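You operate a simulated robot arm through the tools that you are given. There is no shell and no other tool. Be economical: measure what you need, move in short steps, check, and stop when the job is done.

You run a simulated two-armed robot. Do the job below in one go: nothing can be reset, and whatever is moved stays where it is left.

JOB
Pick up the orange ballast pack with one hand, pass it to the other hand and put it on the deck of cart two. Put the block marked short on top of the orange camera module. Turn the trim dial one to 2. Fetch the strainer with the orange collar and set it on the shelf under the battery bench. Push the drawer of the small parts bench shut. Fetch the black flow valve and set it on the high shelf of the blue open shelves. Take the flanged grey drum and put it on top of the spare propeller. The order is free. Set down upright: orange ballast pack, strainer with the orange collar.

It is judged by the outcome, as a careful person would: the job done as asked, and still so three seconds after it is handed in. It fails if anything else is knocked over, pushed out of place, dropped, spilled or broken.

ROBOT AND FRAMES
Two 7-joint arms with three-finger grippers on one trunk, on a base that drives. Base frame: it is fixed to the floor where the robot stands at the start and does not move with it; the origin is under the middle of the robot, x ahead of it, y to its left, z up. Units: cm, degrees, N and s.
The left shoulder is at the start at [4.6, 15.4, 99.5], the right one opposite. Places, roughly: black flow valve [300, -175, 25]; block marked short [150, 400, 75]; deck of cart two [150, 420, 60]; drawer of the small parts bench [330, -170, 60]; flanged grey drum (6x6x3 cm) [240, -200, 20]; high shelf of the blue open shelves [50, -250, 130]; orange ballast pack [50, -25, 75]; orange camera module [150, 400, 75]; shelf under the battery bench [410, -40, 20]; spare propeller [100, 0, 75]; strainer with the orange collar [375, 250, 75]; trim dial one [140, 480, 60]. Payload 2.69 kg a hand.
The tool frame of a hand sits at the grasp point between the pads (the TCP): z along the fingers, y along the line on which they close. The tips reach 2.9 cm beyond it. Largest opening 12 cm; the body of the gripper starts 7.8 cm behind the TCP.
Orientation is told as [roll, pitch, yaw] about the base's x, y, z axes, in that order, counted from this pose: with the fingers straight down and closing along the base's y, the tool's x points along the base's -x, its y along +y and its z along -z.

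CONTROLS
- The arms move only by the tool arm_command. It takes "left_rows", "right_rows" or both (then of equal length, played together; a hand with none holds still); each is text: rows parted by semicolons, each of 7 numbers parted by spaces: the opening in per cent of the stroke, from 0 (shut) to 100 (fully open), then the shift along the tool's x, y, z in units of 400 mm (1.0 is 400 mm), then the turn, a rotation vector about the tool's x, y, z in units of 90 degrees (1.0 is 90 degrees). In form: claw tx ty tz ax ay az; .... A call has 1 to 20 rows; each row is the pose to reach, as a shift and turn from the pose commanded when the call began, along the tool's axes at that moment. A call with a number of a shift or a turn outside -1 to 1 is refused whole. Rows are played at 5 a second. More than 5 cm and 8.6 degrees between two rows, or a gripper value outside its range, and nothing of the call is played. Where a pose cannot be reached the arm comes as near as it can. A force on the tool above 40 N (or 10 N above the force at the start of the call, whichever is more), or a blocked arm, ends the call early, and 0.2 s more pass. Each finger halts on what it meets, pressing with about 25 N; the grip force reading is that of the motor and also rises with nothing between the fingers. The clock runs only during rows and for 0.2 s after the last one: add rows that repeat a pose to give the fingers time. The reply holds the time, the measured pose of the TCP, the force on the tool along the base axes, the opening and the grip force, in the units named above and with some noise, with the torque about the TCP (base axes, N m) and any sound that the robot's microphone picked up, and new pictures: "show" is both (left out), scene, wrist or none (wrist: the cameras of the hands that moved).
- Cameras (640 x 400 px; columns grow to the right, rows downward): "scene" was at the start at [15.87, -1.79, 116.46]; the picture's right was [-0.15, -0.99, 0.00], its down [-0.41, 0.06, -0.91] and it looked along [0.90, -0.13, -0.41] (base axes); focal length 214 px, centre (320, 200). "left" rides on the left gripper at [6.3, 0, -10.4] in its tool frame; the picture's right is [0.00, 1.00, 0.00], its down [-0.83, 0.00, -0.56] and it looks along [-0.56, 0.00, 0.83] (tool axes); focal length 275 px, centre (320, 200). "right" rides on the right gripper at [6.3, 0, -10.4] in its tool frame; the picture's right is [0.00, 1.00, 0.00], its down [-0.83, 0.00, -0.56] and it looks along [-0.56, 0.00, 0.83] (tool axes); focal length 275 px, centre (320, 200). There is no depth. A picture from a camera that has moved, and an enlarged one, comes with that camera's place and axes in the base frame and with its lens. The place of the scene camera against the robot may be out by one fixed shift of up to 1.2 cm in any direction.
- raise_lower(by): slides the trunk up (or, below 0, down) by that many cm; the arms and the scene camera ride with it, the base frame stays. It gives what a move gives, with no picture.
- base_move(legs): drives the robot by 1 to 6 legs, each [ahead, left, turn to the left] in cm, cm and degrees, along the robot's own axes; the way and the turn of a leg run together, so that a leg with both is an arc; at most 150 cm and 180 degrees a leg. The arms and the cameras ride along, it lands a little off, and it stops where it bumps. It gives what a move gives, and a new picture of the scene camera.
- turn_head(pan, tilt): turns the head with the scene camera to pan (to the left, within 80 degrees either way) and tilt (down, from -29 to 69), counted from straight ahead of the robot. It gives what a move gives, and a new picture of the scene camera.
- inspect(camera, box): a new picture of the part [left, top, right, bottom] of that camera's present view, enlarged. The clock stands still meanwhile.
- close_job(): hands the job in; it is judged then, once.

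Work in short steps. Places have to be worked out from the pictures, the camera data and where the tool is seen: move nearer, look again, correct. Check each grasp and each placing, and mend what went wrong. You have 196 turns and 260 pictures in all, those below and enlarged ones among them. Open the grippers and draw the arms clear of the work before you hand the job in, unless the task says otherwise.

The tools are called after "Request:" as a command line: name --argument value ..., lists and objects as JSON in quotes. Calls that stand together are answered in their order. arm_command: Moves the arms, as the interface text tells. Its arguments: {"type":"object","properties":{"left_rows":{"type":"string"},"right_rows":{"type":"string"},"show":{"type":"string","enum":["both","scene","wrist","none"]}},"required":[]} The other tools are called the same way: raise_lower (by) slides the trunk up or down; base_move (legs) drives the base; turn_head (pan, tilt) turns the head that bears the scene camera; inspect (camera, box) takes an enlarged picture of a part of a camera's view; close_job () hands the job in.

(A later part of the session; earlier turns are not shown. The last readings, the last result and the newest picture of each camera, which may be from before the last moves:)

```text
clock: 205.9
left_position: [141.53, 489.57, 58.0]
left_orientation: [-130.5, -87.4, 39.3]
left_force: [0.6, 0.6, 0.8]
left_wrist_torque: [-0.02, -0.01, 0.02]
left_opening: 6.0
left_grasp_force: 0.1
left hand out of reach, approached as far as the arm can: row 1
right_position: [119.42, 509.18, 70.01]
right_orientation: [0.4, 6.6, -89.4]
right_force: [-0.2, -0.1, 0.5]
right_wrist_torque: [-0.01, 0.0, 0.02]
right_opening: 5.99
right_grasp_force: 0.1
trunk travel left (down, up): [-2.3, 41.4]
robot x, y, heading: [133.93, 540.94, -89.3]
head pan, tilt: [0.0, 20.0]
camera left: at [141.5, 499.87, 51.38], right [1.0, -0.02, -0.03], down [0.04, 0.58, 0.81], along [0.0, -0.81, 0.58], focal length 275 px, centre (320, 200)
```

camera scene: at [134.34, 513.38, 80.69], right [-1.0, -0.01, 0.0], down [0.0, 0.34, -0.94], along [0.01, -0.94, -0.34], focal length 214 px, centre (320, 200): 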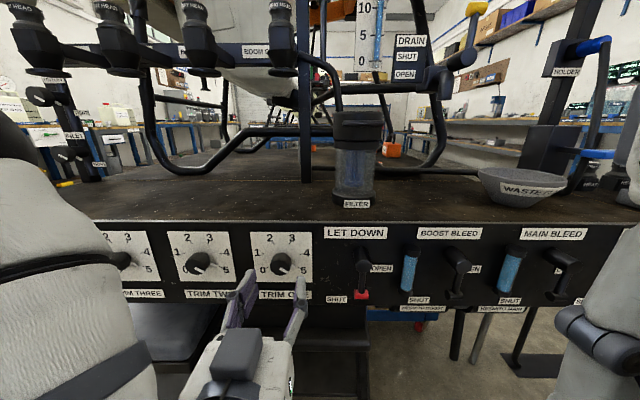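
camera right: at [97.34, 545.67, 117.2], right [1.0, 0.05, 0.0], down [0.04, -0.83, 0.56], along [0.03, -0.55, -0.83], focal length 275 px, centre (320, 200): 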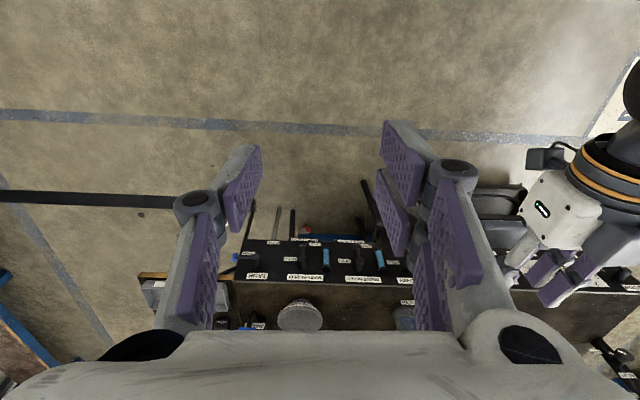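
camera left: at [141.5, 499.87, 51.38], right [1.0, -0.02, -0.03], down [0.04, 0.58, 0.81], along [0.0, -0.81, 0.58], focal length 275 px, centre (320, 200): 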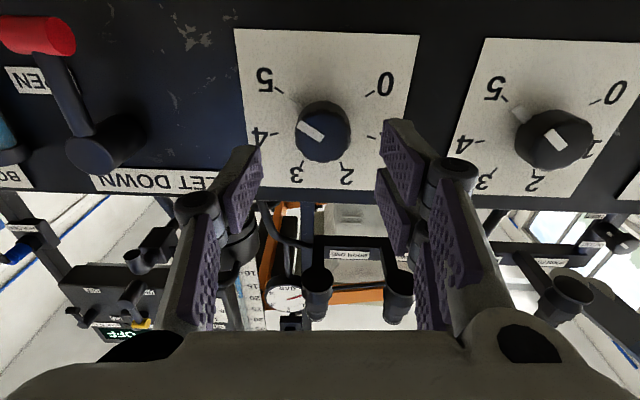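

Drive 2 cm more, then advance with zero roll and close on the knob.

Request:
base_move --legs '[[2, 0, 0]]'

Request:
arm_command --left_rows "50 0 0 0.02 0 0.02 0.08;50 0 0 0.04 0 0.02 0.16;50 0 0 0.06 0 0.02 0.24;50 0 0 0.07 0 0.02 0.32;50 0 0 0.08 0 0.02 0.4;50 0 0 0.08 0 0.02 0.4" --show "wrist"

```text
clock: 206.7
left_position: [141.41, 487.55, 58.01]
left_orientation: [-130.1, -87.4, 38.9]
left_force: [0.4, -0.4, 0.0]
left_wrist_torque: [-0.04, 0.01, -0.02]
left_opening: 6.0
left_grasp_force: 0.0
right_position: [119.51, 507.09, 69.92]
right_orientation: [0.3, 6.6, -89.2]
right_force: [-0.5, 0.0, -0.1]
right_wrist_torque: [-0.01, -0.01, -0.02]
right_opening: 6.0
right_grasp_force: 0.1
trunk travel left (down, up): [-2.3, 41.4]
robot x, y, heading: [134.34, 539.25, -89.1]
head pan, tilt: [0.0, 20.0]
camera scene: at [134.37, 511.36, 80.69], right [-1.0, -0.01, 0.0], down [0.0, 0.34, -0.94], along [0.01, -0.94, -0.34], focal length 214 px, centre (320, 200)
```

scene: 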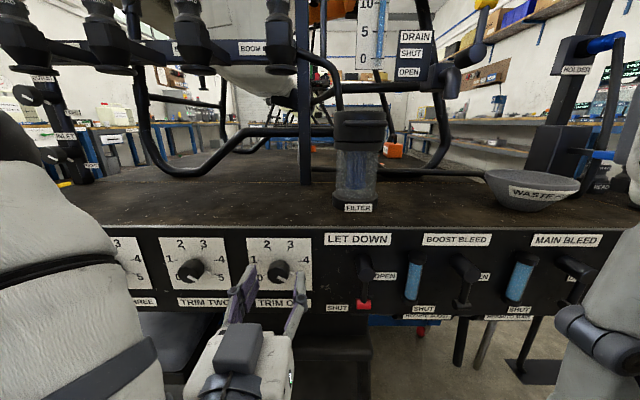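

```text
clock: 208.1
left_position: [141.59, 484.51, 58.01]
left_orientation: [89.8, -55.7, 179.5]
left_force: [4.7, 14.4, -6.2]
left_wrist_torque: [-0.1, 0.33, 0.58]
left_opening: 6.42
left_grasp_force: 2.0
right_position: [119.51, 507.23, 70.06]
right_orientation: [0.3, 6.6, -89.2]
right_force: [0.6, 0.3, -0.4]
right_wrist_torque: [-0.01, 0.03, 0.0]
right_opening: 5.98
right_grasp_force: 0.1
trunk travel left (down, up): [-2.3, 41.4]
robot x, y, heading: [134.28, 539.51, -89.3]
head pan, tilt: [0.0, 20.0]
camera left: at [145.21, 494.84, 52.86], right [0.82, -0.01, 0.57], down [-0.46, 0.56, 0.69], along [-0.32, -0.83, 0.46], focal length 275 px, centre (320, 200)
```

left: 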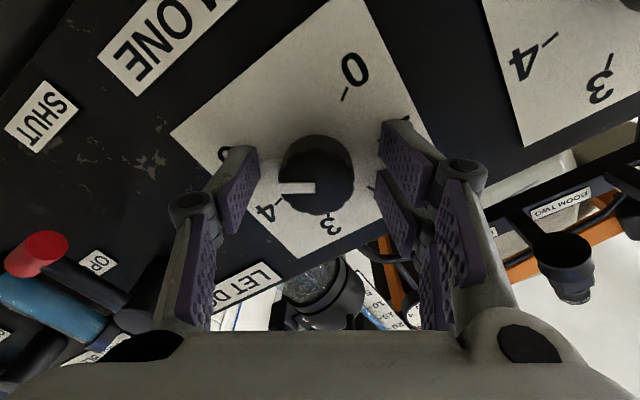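

Fingers straddle the knob (tips just touching the plate). Back 0.4 cm, close, and turn 85° counter-clockwise.

Request:
arm_command --left_rows "50 0 0 -0.011 0 0 0;0 0 0 -0.011 0 0 0;0 0 0 -0.011 0 0 0;0 0 0 -0.011 0 0 -0.08;0 0 0 -0.011 0 0 -0.17;0 0 0 -0.011 0 0 -0.26;0 0 0 -0.011 0 0 -0.35;0 0 0 -0.011 0 0 -0.44;0 0 0 -0.011 0 0 -0.53;0 0 0 -0.011 0 0 -0.62;0 0 0 -0.011 0 0 -0.71;0 0 0 -0.011 0 0 -0.8;0 0 0 -0.011 0 0 -0.89;0 0 0 -0.011 0 0 -0.95;0 0 0 -0.011 0 0 -0.95" --show "both"

```text
clock: 210.7
left_position: [141.68, 484.84, 58.01]
left_orientation: [-87.5, -53.5, -1.3]
left_force: [1.7, -8.4, -9.8]
left_wrist_torque: [-0.27, -0.07, 0.42]
left_opening: 3.33
left_grasp_force: 45.2
left hand out of reach, approached as far as the arm can: row 12, 13
right_position: [119.6, 507.08, 69.99]
right_orientation: [0.4, 6.7, -89.2]
right_force: [0.3, -0.5, 0.5]
right_wrist_torque: [0.02, 0.0, 0.01]
right_opening: 5.97
right_grasp_force: 0.1
trunk travel left (down, up): [-2.3, 41.4]
robot x, y, heading: [134.31, 539.02, -89.2]
head pan, tilt: [0.0, 20.0]
stopped in row 13 (left hand): the force on the tool passed its limit at 58 N (the readings are from after the stop); the commanded pose is now the measured one
camera scene: at [134.47, 511.25, 80.66], right [-1.0, -0.01, 0.0], down [0.0, 0.34, -0.94], along [0.01, -0.94, -0.34], focal length 214 px, centre (320, 200)
camera left: at [137.75, 495.34, 53.25], right [0.81, 0.02, -0.59], down [0.48, 0.54, 0.69], along [0.34, -0.84, 0.43], focal length 275 px, centre (320, 200)
```

scene: 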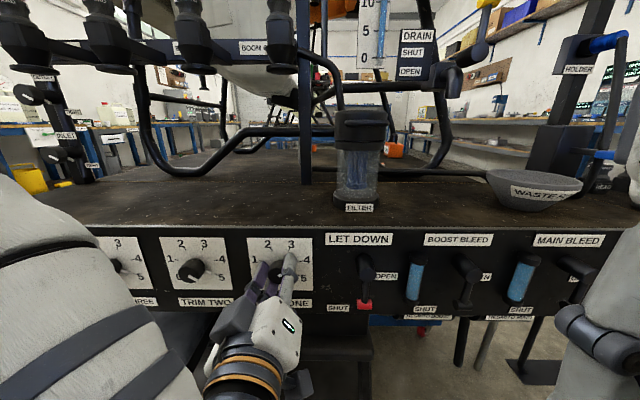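
left: 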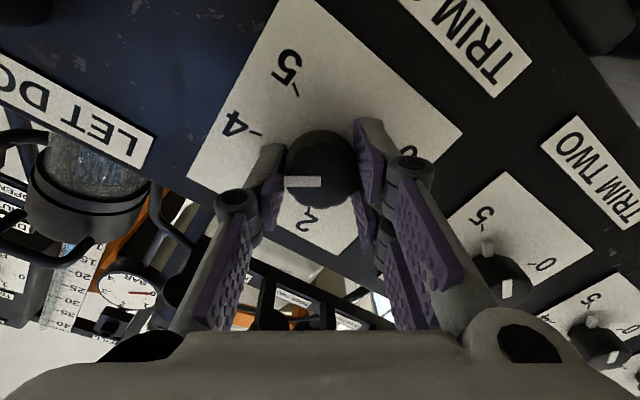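

Knob turned ~72°. Release, back 2 cm, roll back, and re-approach for the remaining ~78°.

Request:
arm_command --left_rows "50 0 0 0 0 0 0;50 0 0 0 0 0 0;50 0 0 -0.05 0 0 0;50 0 0 -0.05 0 0 0.09;50 0 0 -0.05 0 0 0.18;50 0 0 -0.05 0 0 0.27;50 0 0 -0.05 0 0 0.36;50 0 0 -0.05 0 0 0.45;50 0 0 -0.05 0 0 0.54;50 0 0 -0.05 0 0 0.63;50 0 0 -0.05 0 0 0.72;50 0 0 -0.05 0 0 0.81;50 0 0 -0.05 0 0 0.88;50 0 0 0 0 0 0.88;50 0 0 0 0 0 0.88" --show "wrist"

```text
clock: 213.9
left_position: [141.55, 485.06, 58.4]
left_orientation: [88.3, -47.2, -178.2]
left_force: [0.0, 0.7, -0.1]
left_wrist_torque: [-0.01, 0.02, -0.02]
left_opening: 6.0
left_grasp_force: 0.0
right_position: [119.57, 507.06, 70.02]
right_orientation: [0.3, 6.6, -89.2]
right_force: [0.5, 0.2, 0.8]
right_wrist_torque: [0.03, 0.04, 0.01]
right_opening: 5.97
right_grasp_force: 0.1
trunk travel left (down, up): [-2.3, 41.4]
robot x, y, heading: [134.21, 539.26, -89.1]
head pan, tilt: [0.0, 20.0]
camera left: at [145.69, 495.55, 53.94], right [0.73, -0.01, 0.68], down [-0.57, 0.54, 0.62], along [-0.37, -0.84, 0.39], focal length 275 px, centre (320, 200)
```

left: 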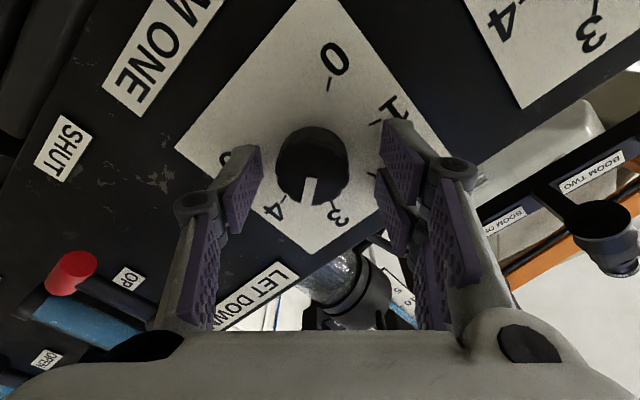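

Pointer now ≈3.5; turn a further ~77°.

Request:
arm_command --left_rows "0 0 0 0 0 0 0;0 0 0 0 0 0 0;0 0 0 0 0 0 -0.09;0 0 0 0 0 0 -0.18;0 0 0 0 0 0 -0.27;0 0 0 0 0 0 -0.36;0 0 0 0 0 0 -0.45;0 0 0 0 0 0 -0.54;0 0 0 0 0 0 -0.63;0 0 0 0 0 0 -0.71;0 0 0 0 0 0 -0.79;0 0 0 0 0 0 -0.85;0 0 0 0 0 0 -0.85" --show "wrist"

```text
clock: 216.7
left_position: [141.75, 484.92, 58.19]
left_orientation: [-87.6, -56.1, -1.3]
left_force: [12.7, 16.0, -20.4]
left_wrist_torque: [0.48, -0.07, -0.06]
left_opening: 3.26
left_grasp_force: 45.0
right_position: [119.62, 507.06, 69.95]
right_orientation: [0.4, 6.7, -89.2]
right_force: [-0.2, -0.2, 0.5]
right_wrist_torque: [0.0, 0.02, 0.03]
right_opening: 6.0
right_grasp_force: 0.2
trunk travel left (down, up): [-2.3, 41.4]
robot x, y, heading: [134.46, 539.51, -89.2]
head pan, tilt: [0.0, 20.0]
camera left: at [138.05, 495.46, 53.15], right [0.83, 0.02, -0.55], down [0.45, 0.55, 0.71], along [0.32, -0.84, 0.44], focal length 275 px, centre (320, 200)
```

left: 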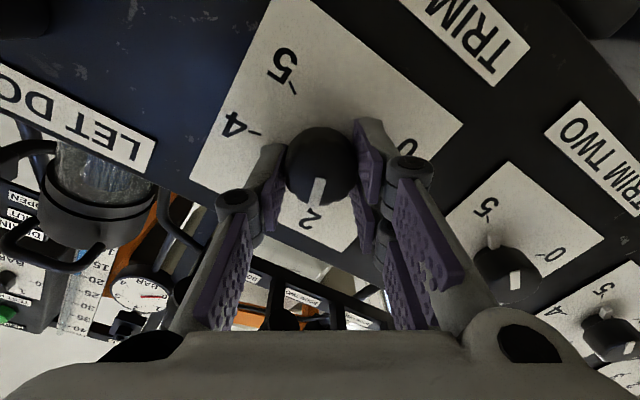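

Pointer appears at 2. Release, retract, and zoom to verify.

Request:
arm_command --left_rows "50 0 0 0 0 0 0;50 0 0 0 0 0 0;50 0 0 -0.04 0 0 0;50 0 0 -0.07 0 0 0" --show "none"

Request:
base_move --legs '[[-14, 0, 0]]'

Request:
inspect --camera "scene" --box '[230, 190, 340, 270]'

```text
clock: 217.7
left_position: [141.56, 487.53, 58.24]
left_orientation: [-87.6, -56.2, -1.7]
left_force: [0.7, 0.3, 0.2]
left_wrist_torque: [-0.02, 0.0, 0.05]
left_opening: 6.02
left_grasp_force: 0.2
right_position: [119.58, 506.98, 70.12]
right_orientation: [0.3, 6.5, -89.2]
right_force: [-1.2, 0.0, -0.8]
right_wrist_torque: [0.0, 0.0, 0.04]
right_opening: 6.0
right_grasp_force: 0.1
trunk travel left (down, up): [-2.3, 41.4]
robot x, y, heading: [134.75, 538.95, -89.1]
head pan, tilt: [0.0, 20.0]
```

```text
clock: 219.0
left_position: [141.28, 501.56, 58.32]
left_orientation: [-87.5, -56.2, -1.7]
left_force: [-0.1, 0.0, -0.4]
left_wrist_torque: [-0.04, 0.01, -0.01]
left_opening: 5.97
left_grasp_force: 0.0
right_position: [119.31, 520.82, 69.94]
right_orientation: [0.2, 6.6, -89.2]
right_force: [-0.2, 0.5, 0.2]
right_wrist_torque: [0.01, 0.0, -0.01]
right_opening: 6.01
right_grasp_force: 0.1
trunk travel left (down, up): [-2.3, 41.4]
robot x, y, heading: [134.5, 553.25, -89.3]
head pan, tilt: [0.0, 20.0]
camera scene: at [134.24, 525.19, 80.69], right [-1.0, -0.01, 0.0], down [0.0, 0.34, -0.94], along [0.01, -0.94, -0.34], focal length 214 px, centre (320, 200)
```

scene: 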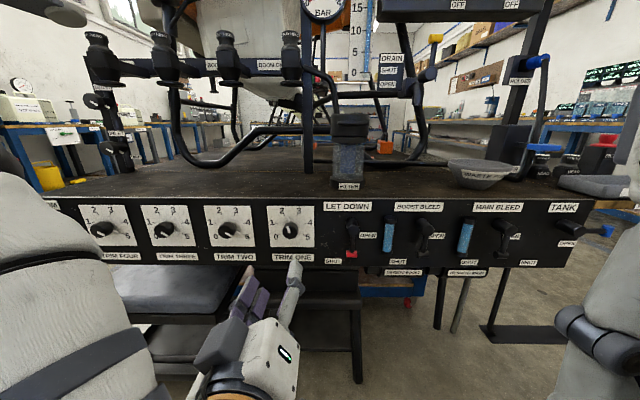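

```text
5.00 times, centred on (285, 230) of scene
camera zoom: at [134.24, 525.19, 80.69], right [-1.0, -0.01, 0.0], down [0.0, 0.34, -0.94], along [0.01, -0.94, -0.34], focal length 1072 px, centre (495, 50)
```

zoom: 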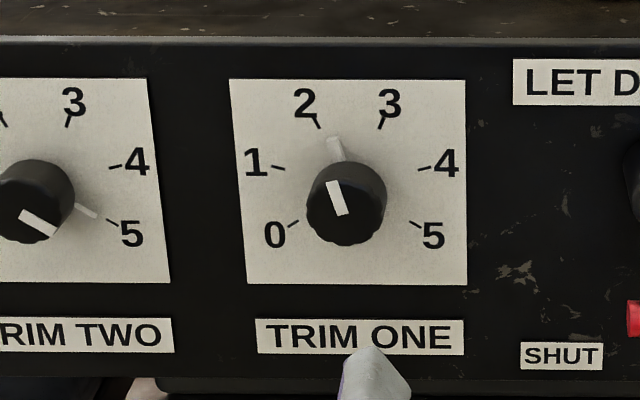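

Pointer is ≈2.1 (about 6° short). I'll refine: go back in, grip and turn ~6.5° more.

Request:
base_move --legs '[[13.6, 0, 0]]'

Request:
arm_command --left_rows "50 0 0 0 0 0 0.09;50 0 0 0 0 0 0.18;50 0 0 0.03 0 0 0.18;50 0 0 0.06 0 0 0.18;50 0 0 0.06 0 0 0.18" --show "wrist"

```text
clock: 220.3
left_position: [141.51, 488.17, 58.23]
left_orientation: [-87.6, -56.1, -1.8]
left_force: [0.5, 0.8, -0.7]
left_wrist_torque: [0.01, 0.04, 0.01]
left_opening: 6.01
left_grasp_force: 0.0
right_position: [119.54, 507.61, 69.94]
right_orientation: [0.3, 6.5, -89.3]
right_force: [-0.4, -0.3, 0.2]
right_wrist_torque: [-0.02, -0.03, 0.01]
right_opening: 5.99
right_grasp_force: 0.1
trunk travel left (down, up): [-2.3, 41.4]
robot x, y, heading: [134.16, 539.83, -89.4]
head pan, tilt: [0.0, 20.0]
camera scene: at [134.41, 511.82, 80.69], right [-1.0, -0.01, 0.0], down [0.0, 0.34, -0.94], along [0.01, -0.94, -0.34], focal length 214 px, centre (320, 200)
```

scene: 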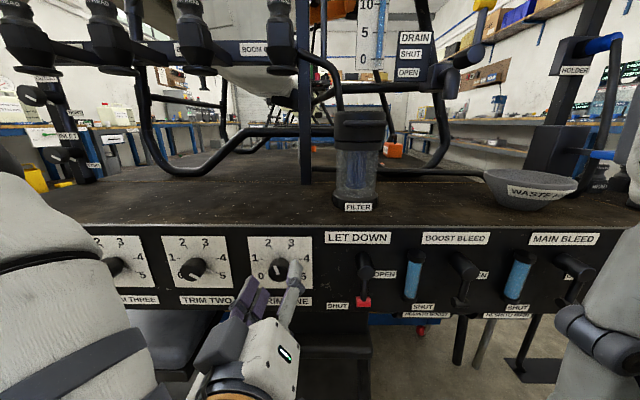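

```text
clock: 221.5
left_position: [141.54, 485.65, 58.27]
left_orientation: [-85.3, -72.3, -4.1]
left_force: [0.2, 0.1, -0.6]
left_wrist_torque: [0.03, -0.01, 0.05]
left_opening: 5.98
left_grasp_force: 0.1
right_position: [119.42, 507.61, 70.0]
right_orientation: [0.3, 6.6, -89.3]
right_force: [0.3, -0.7, 0.5]
right_wrist_torque: [0.04, 0.03, 0.03]
right_opening: 5.99
right_grasp_force: 0.1
trunk travel left (down, up): [-2.3, 41.4]
robot x, y, heading: [134.33, 539.63, -89.2]
head pan, tilt: [0.0, 20.0]
camera left: at [139.59, 496.21, 52.46], right [0.95, 0.01, -0.3], down [0.24, 0.54, 0.81], along [0.17, -0.84, 0.51], focal length 275 px, centre (320, 200)
```

left: 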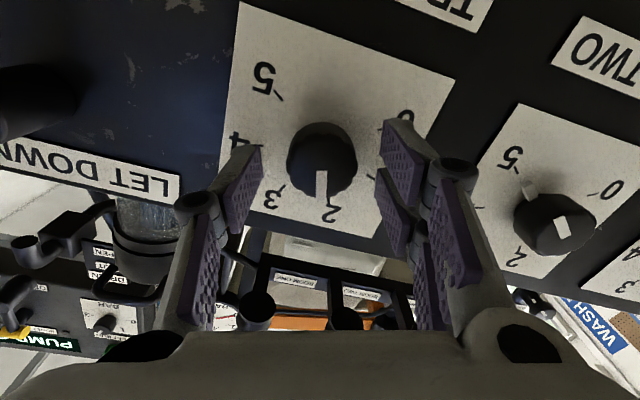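

Close, turn 7°, release, retract.

Request:
arm_command --left_rows "50 0 0 0.013 0 0 0;0 0 0 0.013 0 0 0;0 0 0 0.013 0 0 0;0 0 0 0.013 0 0 -0.04;0 0 0 0.013 0 0 -0.085;0 0 0 0.013 0 0 -0.085;50 0 0 0.013 0 0 -0.085;50 0 0 0.013 0 0 -0.085;50 0 0 -0.03 0 0 -0.085;50 0 0 -0.06 0 0 -0.085" --show "none"

Request:
base_move --legs '[[-20, 0, 0]]'

Request:
inspect --camera "scene" --box '[240, 180, 350, 260]'

```text
clock: 223.7
left_position: [141.59, 488.02, 58.27]
left_orientation: [-86.8, -64.8, -2.5]
left_force: [1.1, 0.5, -0.4]
left_wrist_torque: [-0.03, 0.02, -0.02]
left_opening: 6.01
left_grasp_force: 0.1
right_position: [119.64, 507.51, 70.02]
right_orientation: [0.4, 6.6, -89.1]
right_force: [-0.6, -0.6, 0.0]
right_wrist_torque: [0.03, 0.01, 0.04]
right_opening: 5.99
right_grasp_force: 0.0
trunk travel left (down, up): [-2.3, 41.4]
robot x, y, heading: [133.9, 539.26, -89.4]
head pan, tilt: [0.0, 20.0]
```

```text
clock: 225.3
left_position: [141.21, 507.88, 58.23]
left_orientation: [-86.7, -64.8, -2.5]
left_force: [0.0, 1.2, 0.5]
left_wrist_torque: [0.01, 0.0, 0.03]
left_opening: 6.01
left_grasp_force: 0.0
right_position: [119.3, 527.41, 70.03]
right_orientation: [0.3, 6.6, -89.2]
right_force: [-0.2, -0.5, 0.3]
right_wrist_torque: [0.04, -0.02, 0.02]
right_opening: 6.02
right_grasp_force: 0.0
trunk travel left (down, up): [-2.3, 41.4]
robot x, y, heading: [134.08, 559.2, -89.2]
head pan, tilt: [0.0, 20.0]
camera scene: at [134.17, 531.72, 80.69], right [-1.0, -0.01, 0.0], down [0.0, 0.34, -0.94], along [0.01, -0.94, -0.34], focal length 214 px, centre (320, 200)
```

scene: 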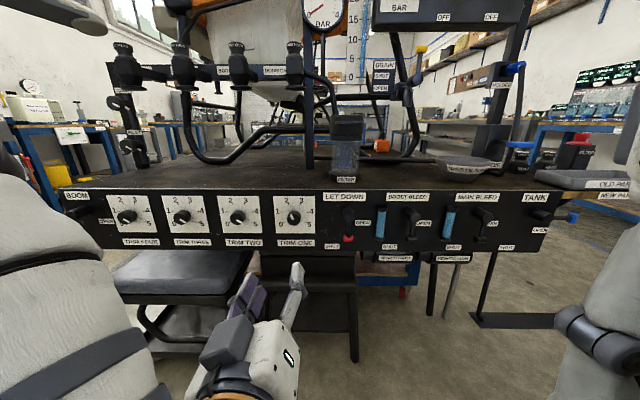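

```text
5.00 times, centred on (295, 220) of scene
camera zoom: at [134.17, 531.72, 80.69], right [-1.0, -0.01, 0.0], down [0.0, 0.34, -0.94], along [0.01, -0.94, -0.34], focal length 1072 px, centre (445, 100)
```

zoom: 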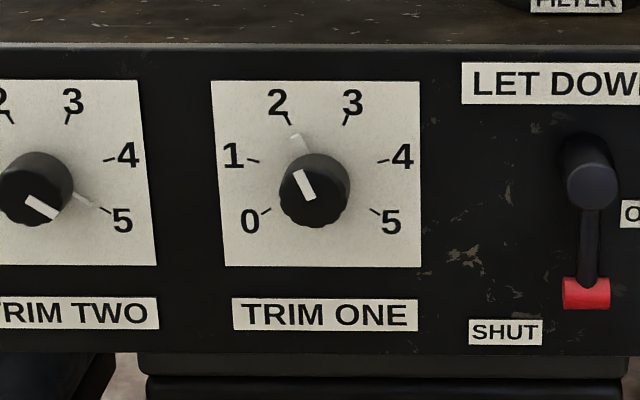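

Dial one reads 2. Now unroll the left hand and return it to a tucked tool-down pose for driving.

Request:
arm_command --left_rows "50 0 0 0 0 0 0.09;50 0 0 0 0 0 0.18;50 0 0 0 0 0 0.28" --show "none"

Request:
arm_command --left_rows "50 -0.035 0.01 -0.036 0 0.09 0;50 -0.07 0.02 -0.072 0 0.18 0;50 -0.1 0.03 -0.11 0 0.27 0;50 -0.14 0.05 -0.145 0 0.36 0;50 -0.17 0.06 -0.18 0 0.45 0;50 -0.2 0.07 -0.22 0 0.54 0;50 -0.24 0.08 -0.255 0 0.63 0;50 -0.27 0.09 -0.29 0 0.72 0;50 -0.3 0.1 -0.33 0 0.81 0;50 -0.34 0.11 -0.36 0 0.9 0;50 -0.375 0.125 -0.4 0 0.97 0;50 -0.375 0.125 -0.4 0 0.97 0" --show "scene"

```text
refused: row 3 steps farther than a row can; nothing moved
```

```text
clock: 227.9
left_position: [152.18, 523.9, 69.94]
left_orientation: [-25.2, -1.1, -88.5]
left_force: [0.2, 0.3, 0.1]
left_wrist_torque: [0.0, 0.0, -0.02]
left_opening: 5.99
left_grasp_force: 0.1
left hand out of reach, approached as far as the arm can: row 1, 2, 3, 4, 5, 6
right_position: [119.23, 527.42, 69.94]
right_orientation: [0.3, 6.6, -89.2]
right_force: [-0.4, 0.5, 0.1]
right_wrist_torque: [0.02, 0.01, -0.01]
right_opening: 6.0
right_grasp_force: 0.1
trunk travel left (down, up): [-2.3, 41.4]
robot x, y, heading: [133.99, 559.43, -89.4]
head pan, tilt: [0.0, 20.0]
camera scene: at [134.17, 531.73, 80.69], right [-1.0, -0.01, 0.0], down [0.0, 0.34, -0.94], along [0.01, -0.94, -0.34], focal length 214 px, centre (320, 200)
```

scene: 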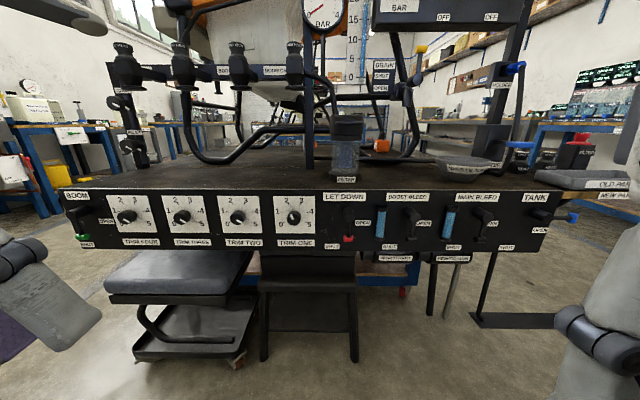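

Straighten the left hand's roll and look left (toward +x) before driving.

Request:
arm_command --left_rows "50 0 0 0 -0.09 0 0;50 0 0 0 -0.18 0 0;50 0 0 0 -0.27 0 0;50 0 0 0 -0.28 0.012 0" --show "none"

Request:
turn_head --pan 65 --tilt 10

```text
clock: 228.9
left_position: [151.61, 523.81, 68.86]
left_orientation: [0.0, 0.0, -88.7]
left_force: [0.3, -0.2, -0.6]
left_wrist_torque: [0.03, -0.02, 0.0]
left_opening: 6.0
left_grasp_force: 0.0
left hand out of reach, approached as far as the arm can: row 3, 4
right_position: [119.26, 527.49, 69.83]
right_orientation: [0.3, 6.6, -89.3]
right_force: [-0.9, -0.2, 0.2]
right_wrist_torque: [0.01, -0.03, -0.01]
right_opening: 5.99
right_grasp_force: 0.0
trunk travel left (down, up): [-2.3, 41.4]
robot x, y, heading: [134.01, 559.81, -89.3]
head pan, tilt: [0.0, 20.0]
```

```text
clock: 230.3
left_position: [151.6, 523.91, 68.88]
left_orientation: [0.0, -0.1, -88.7]
left_force: [0.1, -0.4, 1.1]
left_wrist_torque: [0.0, 0.0, 0.05]
left_opening: 6.02
left_grasp_force: 0.0
right_position: [119.42, 527.43, 69.89]
right_orientation: [0.3, 6.5, -89.3]
right_force: [-0.7, 0.8, 0.7]
right_wrist_torque: [0.01, 0.02, -0.01]
right_opening: 5.97
right_grasp_force: 0.0
trunk travel left (down, up): [-2.3, 41.4]
robot x, y, heading: [133.89, 559.77, -89.1]
head pan, tilt: [65.0, 10.0]
camera scene: at [142.52, 537.21, 82.32], right [-0.41, -0.91, 0.0], down [-0.16, 0.07, -0.98], along [0.9, -0.4, -0.17], focal length 214 px, centre (320, 200)
```

scene: 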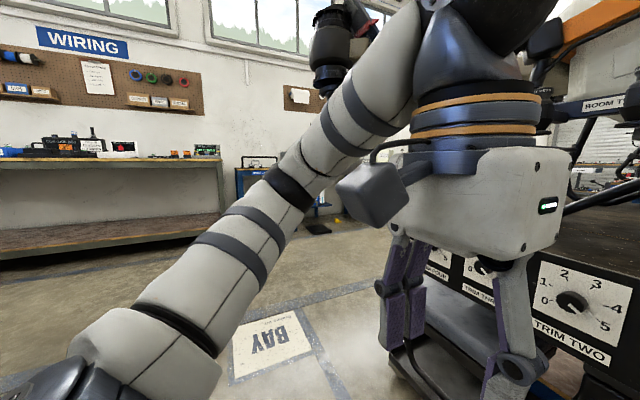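

Floor is clear. Turn to face +x, go ahead 155, then strafe right to y≈260 (trunk still low to pass under drone arms).

Request:
base_move --legs '[[0, 0, 89], [150, 0, 0], [0, -150, 0], [0, -150, 0]]'

Request:
raise_lower --by 34

Request:
turn_head --pan 0 --tilt 20

```text
clock: 264.3
left_position: [299.6, 264.79, 68.81]
left_orientation: [-0.1, 0.1, -3.9]
left_force: [-0.2, -0.3, -0.5]
left_wrist_torque: [0.01, 0.01, -0.02]
left_opening: 5.99
left_grasp_force: 0.1
right_position: [293.15, 232.79, 69.86]
right_orientation: [0.2, 6.6, -4.3]
right_force: [0.7, -0.3, -0.6]
right_wrist_torque: [0.02, 0.01, -0.01]
right_opening: 6.02
right_grasp_force: 0.0
trunk travel left (down, up): [-2.3, 41.4]
robot x, y, heading: [262.64, 250.54, -4.1]
head pan, tilt: [65.0, 10.0]
camera scene: at [284.95, 256.73, 82.32], right [0.87, -0.49, 0.0], down [-0.09, -0.15, -0.98], along [0.48, 0.86, -0.17], focal length 214 px, centre (320, 200)
```

scene: 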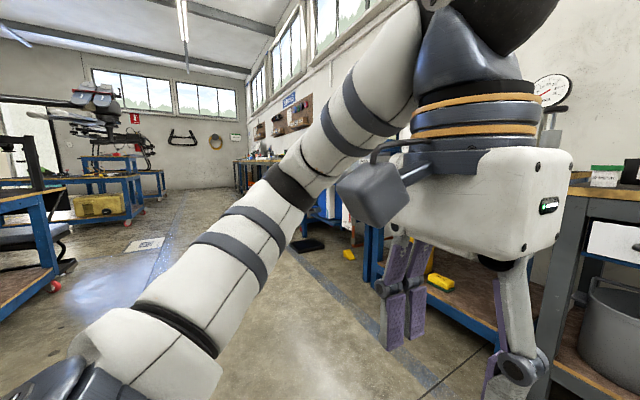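

```text
clock: 267.6
left_position: [299.86, 264.66, 102.78]
left_orientation: [-0.1, 0.1, -3.8]
left_force: [-0.1, -1.2, 0.2]
left_wrist_torque: [0.02, 0.01, -0.04]
left_opening: 5.99
left_grasp_force: 0.1
right_position: [293.29, 232.84, 103.99]
right_orientation: [0.4, 6.8, -4.4]
right_force: [0.4, -0.8, -0.5]
right_wrist_torque: [0.01, 0.01, -0.01]
right_opening: 6.0
right_grasp_force: 0.0
trunk travel left (down, up): [-36.3, 7.4]
robot x, y, heading: [262.52, 250.29, -4.5]
head pan, tilt: [65.0, 10.0]
```

```text
clock: 269.0
left_position: [299.79, 264.73, 102.94]
left_orientation: [-0.1, 0.0, -3.9]
left_force: [-0.4, 0.0, 0.6]
left_wrist_torque: [0.01, -0.01, 0.0]
left_opening: 5.99
left_grasp_force: 0.0
right_position: [293.16, 232.9, 103.95]
right_orientation: [0.3, 6.6, -4.3]
right_force: [0.3, 0.3, -0.6]
right_wrist_torque: [0.03, 0.03, -0.04]
right_opening: 6.0
right_grasp_force: 0.1
trunk travel left (down, up): [-36.3, 7.4]
robot x, y, heading: [262.63, 250.54, -4.3]
head pan, tilt: [0.0, 20.0]
camera scene: at [278.67, 248.76, 117.01], right [-0.07, -1.0, 0.0], down [-0.34, 0.03, -0.94], along [0.94, -0.07, -0.34], focal length 214 px, centre (320, 200)
```

scene: 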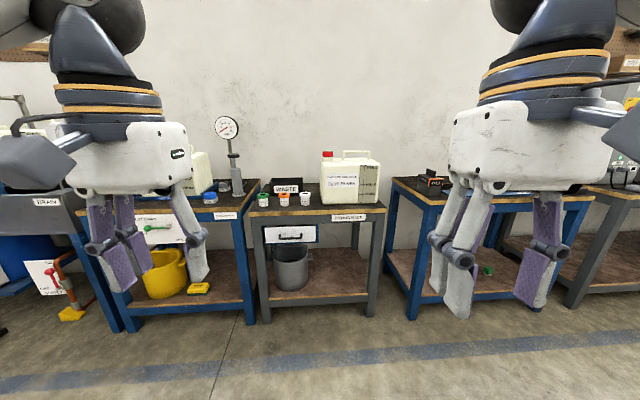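

Small collared strainers seem to be on the bench at centre. Zoom in.

Request:
inspect --camera "scene" --box '[240, 170, 400, 240]'

```text
4.00 times, centred on (320, 205) of scene
camera zoom: at [278.67, 248.76, 117.01], right [-0.07, -1.0, 0.0], down [-0.34, 0.03, -0.94], along [0.94, -0.07, -0.34], focal length 858 px, centre (320, 180)
```

zoom: 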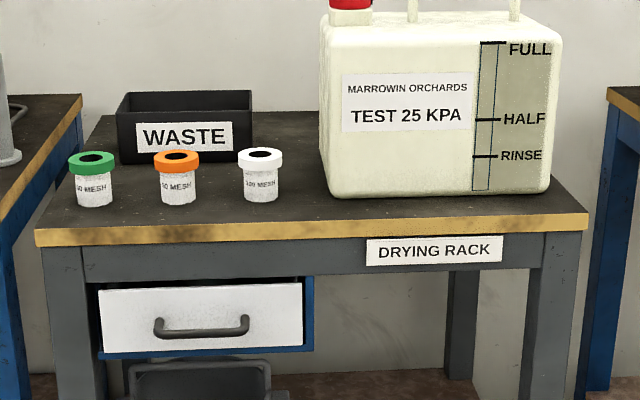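

Orange-collar strainer at ≈[378,258.7], base z≈78.5, neighbours ±10 cm. I'll grip it with the left hand pitched 45°, so it can later be set under the bench. Drive closer, squaring heading.

Request:
base_move --legs '[[0, 0, 4.3], [56, 0, 0]]'

Request:
arm_command --left_rows "65 0 -0.02 0 0 -0.09 0;65 -0.02 -0.05 0.03 0 -0.18 0;65 -0.05 -0.08 0.06 0 -0.27 0;65 -0.1 -0.11 0.1 0 -0.36 0;65 -0.15 -0.13 0.15 0 -0.45 0;65 -0.2 -0.14 0.2 0 -0.5 0;65 -0.2 -0.14 0.2 0 -0.5 0" --show "wrist"

```text
clock: 272.6
left_position: [354.43, 267.36, 102.94]
left_orientation: [-0.2, -0.1, 0.4]
left_force: [0.3, 0.5, -0.4]
left_wrist_torque: [0.02, 0.01, 0.01]
left_opening: 5.99
left_grasp_force: 0.0
right_position: [350.1, 234.98, 103.98]
right_orientation: [0.3, 6.7, -0.1]
right_force: [-0.9, 0.0, 0.2]
right_wrist_torque: [0.0, 0.02, -0.01]
right_opening: 6.01
right_grasp_force: 0.0
trunk travel left (down, up): [-36.3, 7.4]
robot x, y, heading: [318.84, 249.76, -0.2]
head pan, tilt: [0.0, 20.0]
camera scene: at [334.49, 249.88, 117.01], right [0.0, -1.0, 0.0], down [-0.34, 0.0, -0.94], along [0.94, 0.0, -0.34], focal length 214 px, centre (320, 200)
```

scene: 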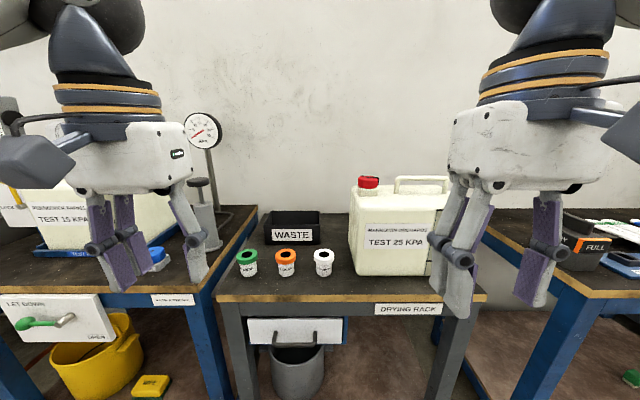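

```text
clock: 274.2
left_position: [362.33, 261.59, 94.81]
left_orientation: [-0.2, -45.1, 0.4]
left_force: [0.6, -0.6, -0.3]
left_wrist_torque: [-0.02, -0.01, -0.02]
left_opening: 7.8
left_grasp_force: 0.1
right_position: [350.06, 235.15, 104.03]
right_orientation: [0.4, 6.6, -0.1]
right_force: [0.2, 0.2, 0.4]
right_wrist_torque: [0.01, 0.01, 0.05]
right_opening: 5.99
right_grasp_force: 0.1
trunk travel left (down, up): [-36.3, 7.4]
robot x, y, heading: [318.34, 250.45, -0.1]
head pan, tilt: [0.0, 20.0]
camera left: at [350.42, 261.67, 97.68], right [0.0, 1.0, 0.0], down [0.19, 0.0, 0.98], along [0.98, 0.0, -0.19], focal length 275 px, centre (320, 200)
```

left: 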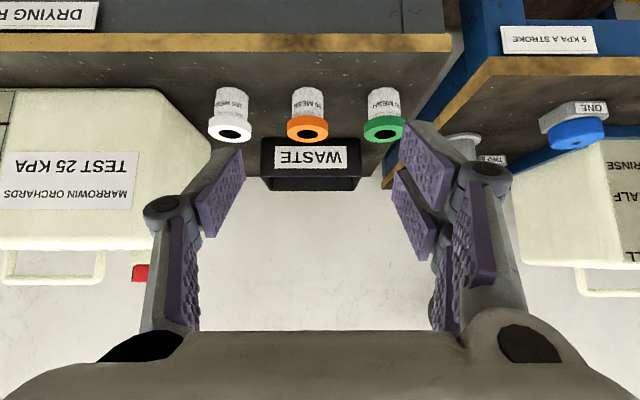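

Move closer along the approach and re-triangulate.

Request:
arm_command --left_rows "65 -0.03 -0.02 0.08 0 0 0;65 -0.07 -0.04 0.16 0 0 0;65 -0.104 -0.05 0.239 0 0 0;65 -0.104 -0.05 0.239 0 0 0" --show "wrist"

```text
clock: 275.2
left_position: [372.11, 259.81, 91.04]
left_orientation: [-0.2, -45.0, 0.5]
left_force: [0.0, 0.0, -0.2]
left_wrist_torque: [-0.02, 0.0, 0.01]
left_opening: 7.8
left_grasp_force: 0.0
right_position: [350.1, 235.21, 104.05]
right_orientation: [0.3, 6.5, 0.0]
right_force: [-0.2, 0.8, 0.3]
right_wrist_torque: [0.0, -0.03, 0.0]
right_opening: 5.99
right_grasp_force: 0.0
trunk travel left (down, up): [-36.3, 7.4]
robot x, y, heading: [318.43, 250.5, -0.2]
head pan, tilt: [0.0, 20.0]
camera left: at [360.25, 259.72, 93.94], right [0.0, 1.0, 0.0], down [0.19, 0.0, 0.98], along [0.98, 0.0, -0.19], focal length 275 px, centre (320, 200)
```

left: 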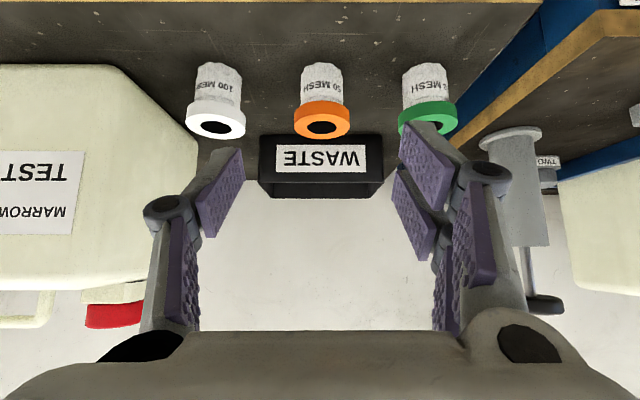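

Strainer centre ≈[383.3, 260, 76.5–83]. Advance to the grasp pose and check before closing.

Request:
arm_command --left_rows "65 -0.006 0.003 0.1 0 0 0;65 -0.012 0.005 0.2 0 0 0;65 -0.018 0.005 0.3 0 0 0;65 -0.021 0.005 0.37 0 0 0;65 -0.021 0.005 0.37 0 0 0" --show "both"

```text
clock: 276.4
left_position: [383.34, 260.09, 81.11]
left_orientation: [-0.2, -45.2, 0.6]
left_force: [0.5, 0.0, -0.3]
left_wrist_torque: [0.05, -0.01, 0.0]
left_opening: 7.81
left_grasp_force: 0.1
right_position: [350.1, 235.18, 104.04]
right_orientation: [0.3, 6.6, -0.1]
right_force: [-0.3, 0.3, 0.5]
right_wrist_torque: [-0.01, 0.02, 0.0]
right_opening: 6.0
right_grasp_force: 0.1
trunk travel left (down, up): [-36.3, 7.4]
robot x, y, heading: [318.39, 250.83, -0.0]
head pan, tilt: [0.0, 20.0]
camera scene: at [334.44, 249.88, 117.02], right [0.0, -1.0, 0.0], down [-0.34, 0.0, -0.94], along [0.94, 0.0, -0.34], focal length 214 px, centre (320, 200)
camera left: at [371.39, 260.08, 84.03], right [0.0, 1.0, 0.0], down [0.19, 0.0, 0.98], along [0.98, 0.0, -0.19], focal length 275 px, centre (320, 200)
```

scene: 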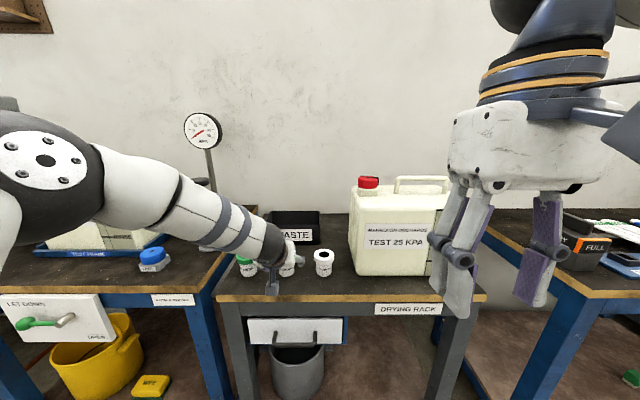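
left: 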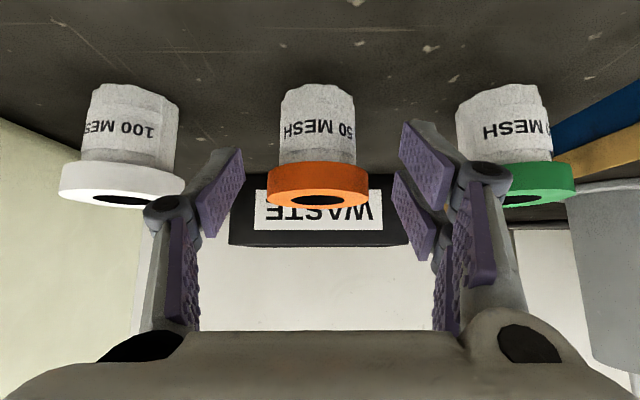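

Refined: strainer centre ≈[385.9, 260], z 75–81. Move 3.5 cm further along and close.

Request:
arm_command --left_rows "65 0 -0.002 0.045 0 0 0;65 0 -0.002 0.087 0 0 0;65 0 -0.002 0.087 0 0 0;30 0 -0.002 0.087 0 0 0;0 0 -0.002 0.087 0 0 0;0 0 -0.002 0.087 0 0 0" --show "wrist"

```text
clock: 277.8
left_position: [385.81, 260.08, 78.78]
left_orientation: [-0.2, -45.1, 0.5]
left_force: [1.0, 0.7, 1.1]
left_wrist_torque: [0.02, -0.01, 0.01]
left_opening: 5.25
left_grasp_force: 25.0
right_position: [350.16, 235.05, 103.95]
right_orientation: [0.3, 6.6, 0.0]
right_force: [-0.5, 0.4, -0.4]
right_wrist_torque: [-0.01, -0.02, -0.01]
right_opening: 6.01
right_grasp_force: 0.1
trunk travel left (down, up): [-36.3, 7.4]
robot x, y, heading: [318.4, 250.28, -0.0]
head pan, tilt: [0.0, 20.0]
camera left: at [373.92, 260.06, 81.69], right [0.0, 1.0, 0.0], down [0.19, 0.0, 0.98], along [0.98, 0.0, -0.19], focal length 275 px, centre (320, 200)
```

left: 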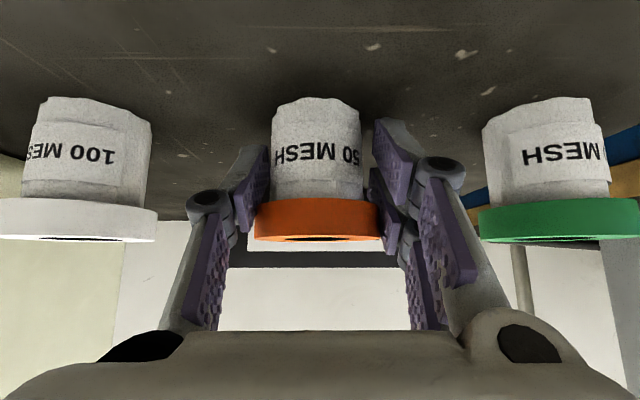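

Collar gripped (5.25 cm). Lift straight up 12 cm and check.

Request:
arm_command --left_rows "0 -0.03 0 -0.03 0 0 0;0 -0.09 0 -0.09 0 0 0;0 -0.15 0 -0.15 0 0 0;0 -0.21 0 -0.21 0 0 0;0 -0.21 0 -0.21 0 0 0" --show "wrist"

```text
clock: 279.0
left_position: [385.54, 260.1, 90.59]
left_orientation: [-0.2, -45.0, 0.5]
left_force: [-0.4, -0.1, -0.1]
left_wrist_torque: [-0.01, 0.0, 0.02]
left_opening: 5.22
left_grasp_force: 25.2
right_position: [350.11, 235.05, 103.9]
right_orientation: [0.4, 6.7, -0.1]
right_force: [0.1, -0.3, -1.6]
right_wrist_torque: [0.0, 0.02, -0.05]
right_opening: 5.99
right_grasp_force: 0.0
trunk travel left (down, up): [-36.3, 7.4]
robot x, y, heading: [318.43, 250.48, -0.1]
head pan, tilt: [0.0, 20.0]
camera left: at [373.67, 259.99, 93.46], right [0.0, 1.0, 0.0], down [0.19, 0.0, 0.98], along [0.98, 0.0, -0.19], focal length 275 px, centre (320, 200)
```

left: 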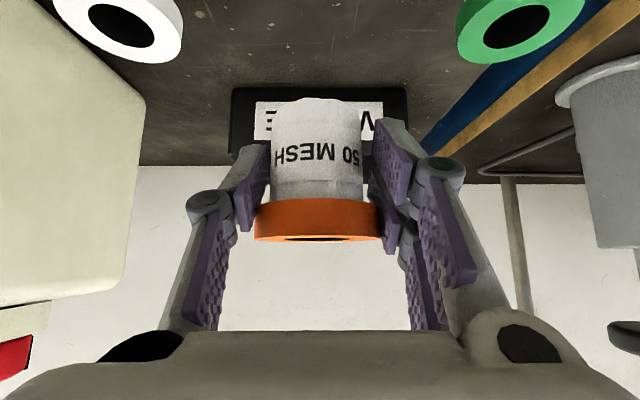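

Strainer secured. Back off 35 and strafe right toward the battery bench (y≈−40), in stages.

Request:
base_move --legs '[[-36, 0, 0], [0, -150, 0]]'

```text
clock: 292.7
left_position: [350.86, 111.35, 90.65]
left_orientation: [-0.3, -45.1, 2.2]
left_force: [-0.6, 0.1, -0.4]
left_wrist_torque: [-0.02, 0.02, 0.0]
left_opening: 5.11
left_grasp_force: 25.2
right_position: [316.35, 85.41, 104.1]
right_orientation: [0.3, 6.6, 1.6]
right_force: [-1.2, 0.6, 0.6]
right_wrist_torque: [0.03, -0.02, 0.02]
right_opening: 5.99
right_grasp_force: 0.0
trunk travel left (down, up): [-36.3, 7.4]
robot x, y, heading: [284.06, 99.61, 1.6]
head pan, tilt: [0.0, 20.0]
camera scene: at [300.11, 99.81, 117.01], right [0.03, -1.0, 0.0], down [-0.34, -0.01, -0.94], along [0.94, 0.02, -0.34], focal length 214 px, centre (320, 200)
```

scene: 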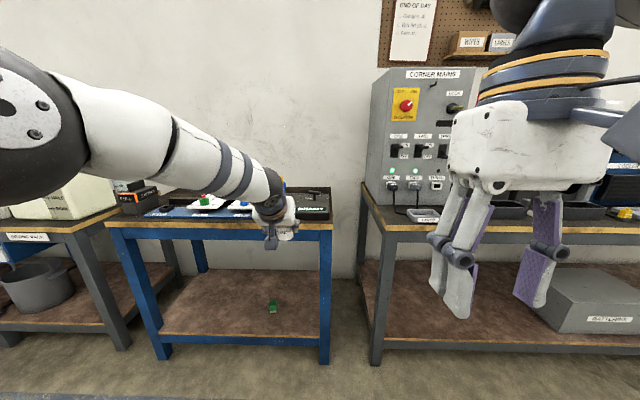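

The battery bench begins at right, with a lower shelf holding a grey box. Continue right 110, fix heading.

Request:
base_move --legs '[[0, -110, -1.6]]'

Request:
turn_head --pan -5 --tilt 30

```text
clock: 301.6
left_position: [352.97, -2.24, 90.54]
left_orientation: [-0.2, -45.1, 1.1]
left_force: [0.6, 0.4, -0.2]
left_wrist_torque: [-0.01, 0.01, 0.01]
left_opening: 5.04
left_grasp_force: 25.0
right_position: [317.93, -27.63, 103.93]
right_orientation: [0.3, 6.6, 0.5]
right_force: [0.3, -0.2, -1.1]
right_wrist_torque: [-0.01, -0.02, -0.02]
right_opening: 5.99
right_grasp_force: 0.1
trunk travel left (down, up): [-36.3, 7.4]
robot x, y, heading: [285.99, -12.18, 0.5]
head pan, tilt: [0.0, 20.0]
camera scene: at [302.05, -12.89, 117.01], right [0.01, -1.0, 0.0], down [-0.34, 0.0, -0.94], along [0.94, 0.01, -0.34], focal length 214 px, centre (320, 200)
```

scene: 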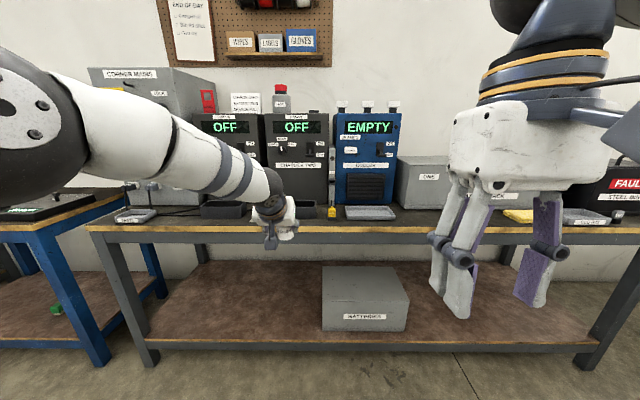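

```text
clock: 302.3
left_position: [352.99, -2.33, 90.52]
left_orientation: [-0.2, -45.1, 1.1]
left_force: [0.0, 0.0, -0.3]
left_wrist_torque: [0.0, 0.04, -0.01]
left_opening: 5.05
left_grasp_force: 24.7
right_position: [317.96, -27.52, 103.97]
right_orientation: [0.4, 6.7, 0.5]
right_force: [-0.1, 0.1, 0.9]
right_wrist_torque: [0.01, 0.0, -0.01]
right_opening: 6.02
right_grasp_force: 0.1
trunk travel left (down, up): [-36.3, 7.4]
robot x, y, heading: [286.04, -12.62, 0.5]
head pan, tilt: [-5.0, 30.0]
camera scene: at [301.76, -13.67, 115.41], right [-0.08, -1.0, 0.0], down [-0.5, 0.04, -0.87], along [0.86, -0.07, -0.5], focal length 214 px, centre (320, 200)
```

scene: 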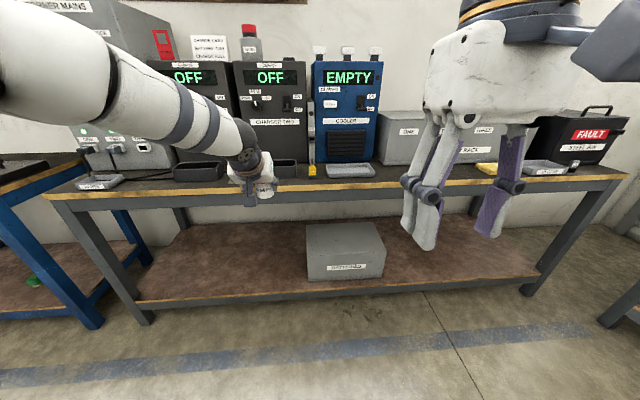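

Shelf z≈21, free area left of the grey box (y≈12). The gripper reading is creeping (5.25→5.05), so check the strainer's hold first.

Request:
inspect --camera "left" --box '[160, 60, 480, 340]'

Request:
raise_lower --by -34

```text
1.43 times, centred on (320, 200) of left
camera zoom: at [341.15, -2.36, 93.43], right [-0.01, 1.0, 0.0], down [0.19, 0.0, 0.98], along [0.98, 0.01, -0.19], focal length 393 px, centre (320, 200)
```

zoom: 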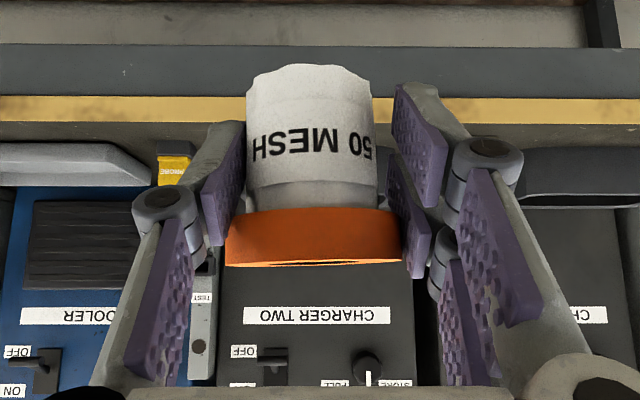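

```text
clock: 305.6
left_position: [354.92, -2.21, 40.63]
left_orientation: [0.0, -30.1, 1.0]
left_force: [0.5, -0.1, -1.3]
left_wrist_torque: [-0.01, 0.02, -0.01]
left_opening: 5.03
left_grasp_force: 24.5
right_position: [317.93, -27.45, 70.05]
right_orientation: [0.4, 6.7, 0.6]
right_force: [0.7, 0.2, 0.4]
right_wrist_torque: [-0.01, -0.03, -0.02]
right_opening: 5.99
right_grasp_force: 0.1
trunk travel left (down, up): [-2.3, 41.4]
robot x, y, heading: [285.97, -13.22, 0.8]
head pan, tilt: [-5.0, 30.0]
```

Still held though slightly rotated in the grip. Restore the pitch to −45° and lower the hand toward shelf level, in front of the bench.

Request:
arm_command --left_rows "0 0.03 0 0.06 0 -0.05 0;0 0.07 0 0.12 0 -0.1 0;0 0.1 0 0.17 0 -0.15 0;0 0.12 0 0.21 0 -0.167 0;0 0.12 0 0.21 0 -0.167 0" --show "both"

```text
clock: 306.8
left_position: [354.97, -2.06, 31.02]
left_orientation: [0.2, -45.2, 1.0]
left_force: [-1.1, 0.5, -1.1]
left_wrist_torque: [-0.02, 0.01, 0.0]
left_opening: 4.98
left_grasp_force: 24.8
left hand out of reach, approached as far as the arm can: row 2
right_position: [317.92, -27.48, 70.0]
right_orientation: [0.3, 6.7, 0.5]
right_force: [0.0, -0.7, -0.8]
right_wrist_torque: [-0.04, 0.0, 0.01]
right_opening: 5.99
right_grasp_force: 0.1
trunk travel left (down, up): [-2.3, 41.4]
robot x, y, heading: [286.24, -12.61, 0.1]
head pan, tilt: [-5.0, 30.0]
camera scene: at [312.79, -13.58, 79.09], right [-0.08, -1.0, 0.0], down [-0.5, 0.04, -0.87], along [0.86, -0.07, -0.5], focal length 214 px, centre (320, 200)
camera left: at [343.12, -2.31, 33.98], right [-0.01, 1.0, 0.0], down [0.19, 0.0, 0.98], along [0.98, 0.01, -0.19], focal length 275 px, centre (320, 200)
```

scene: 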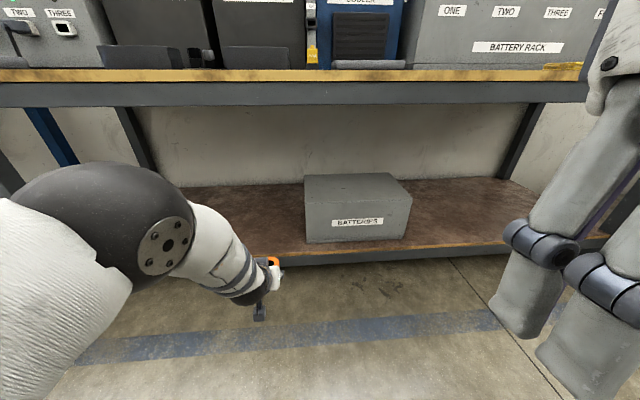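
left: 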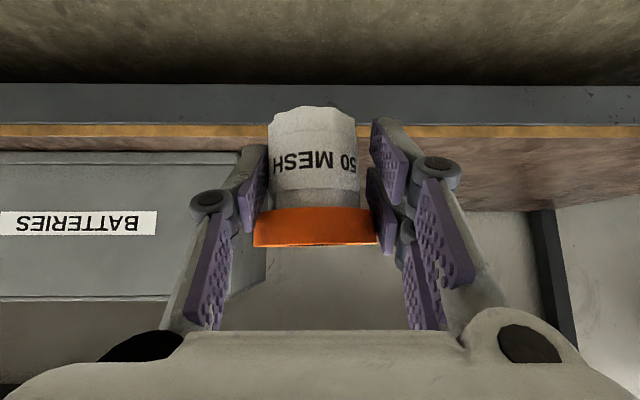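

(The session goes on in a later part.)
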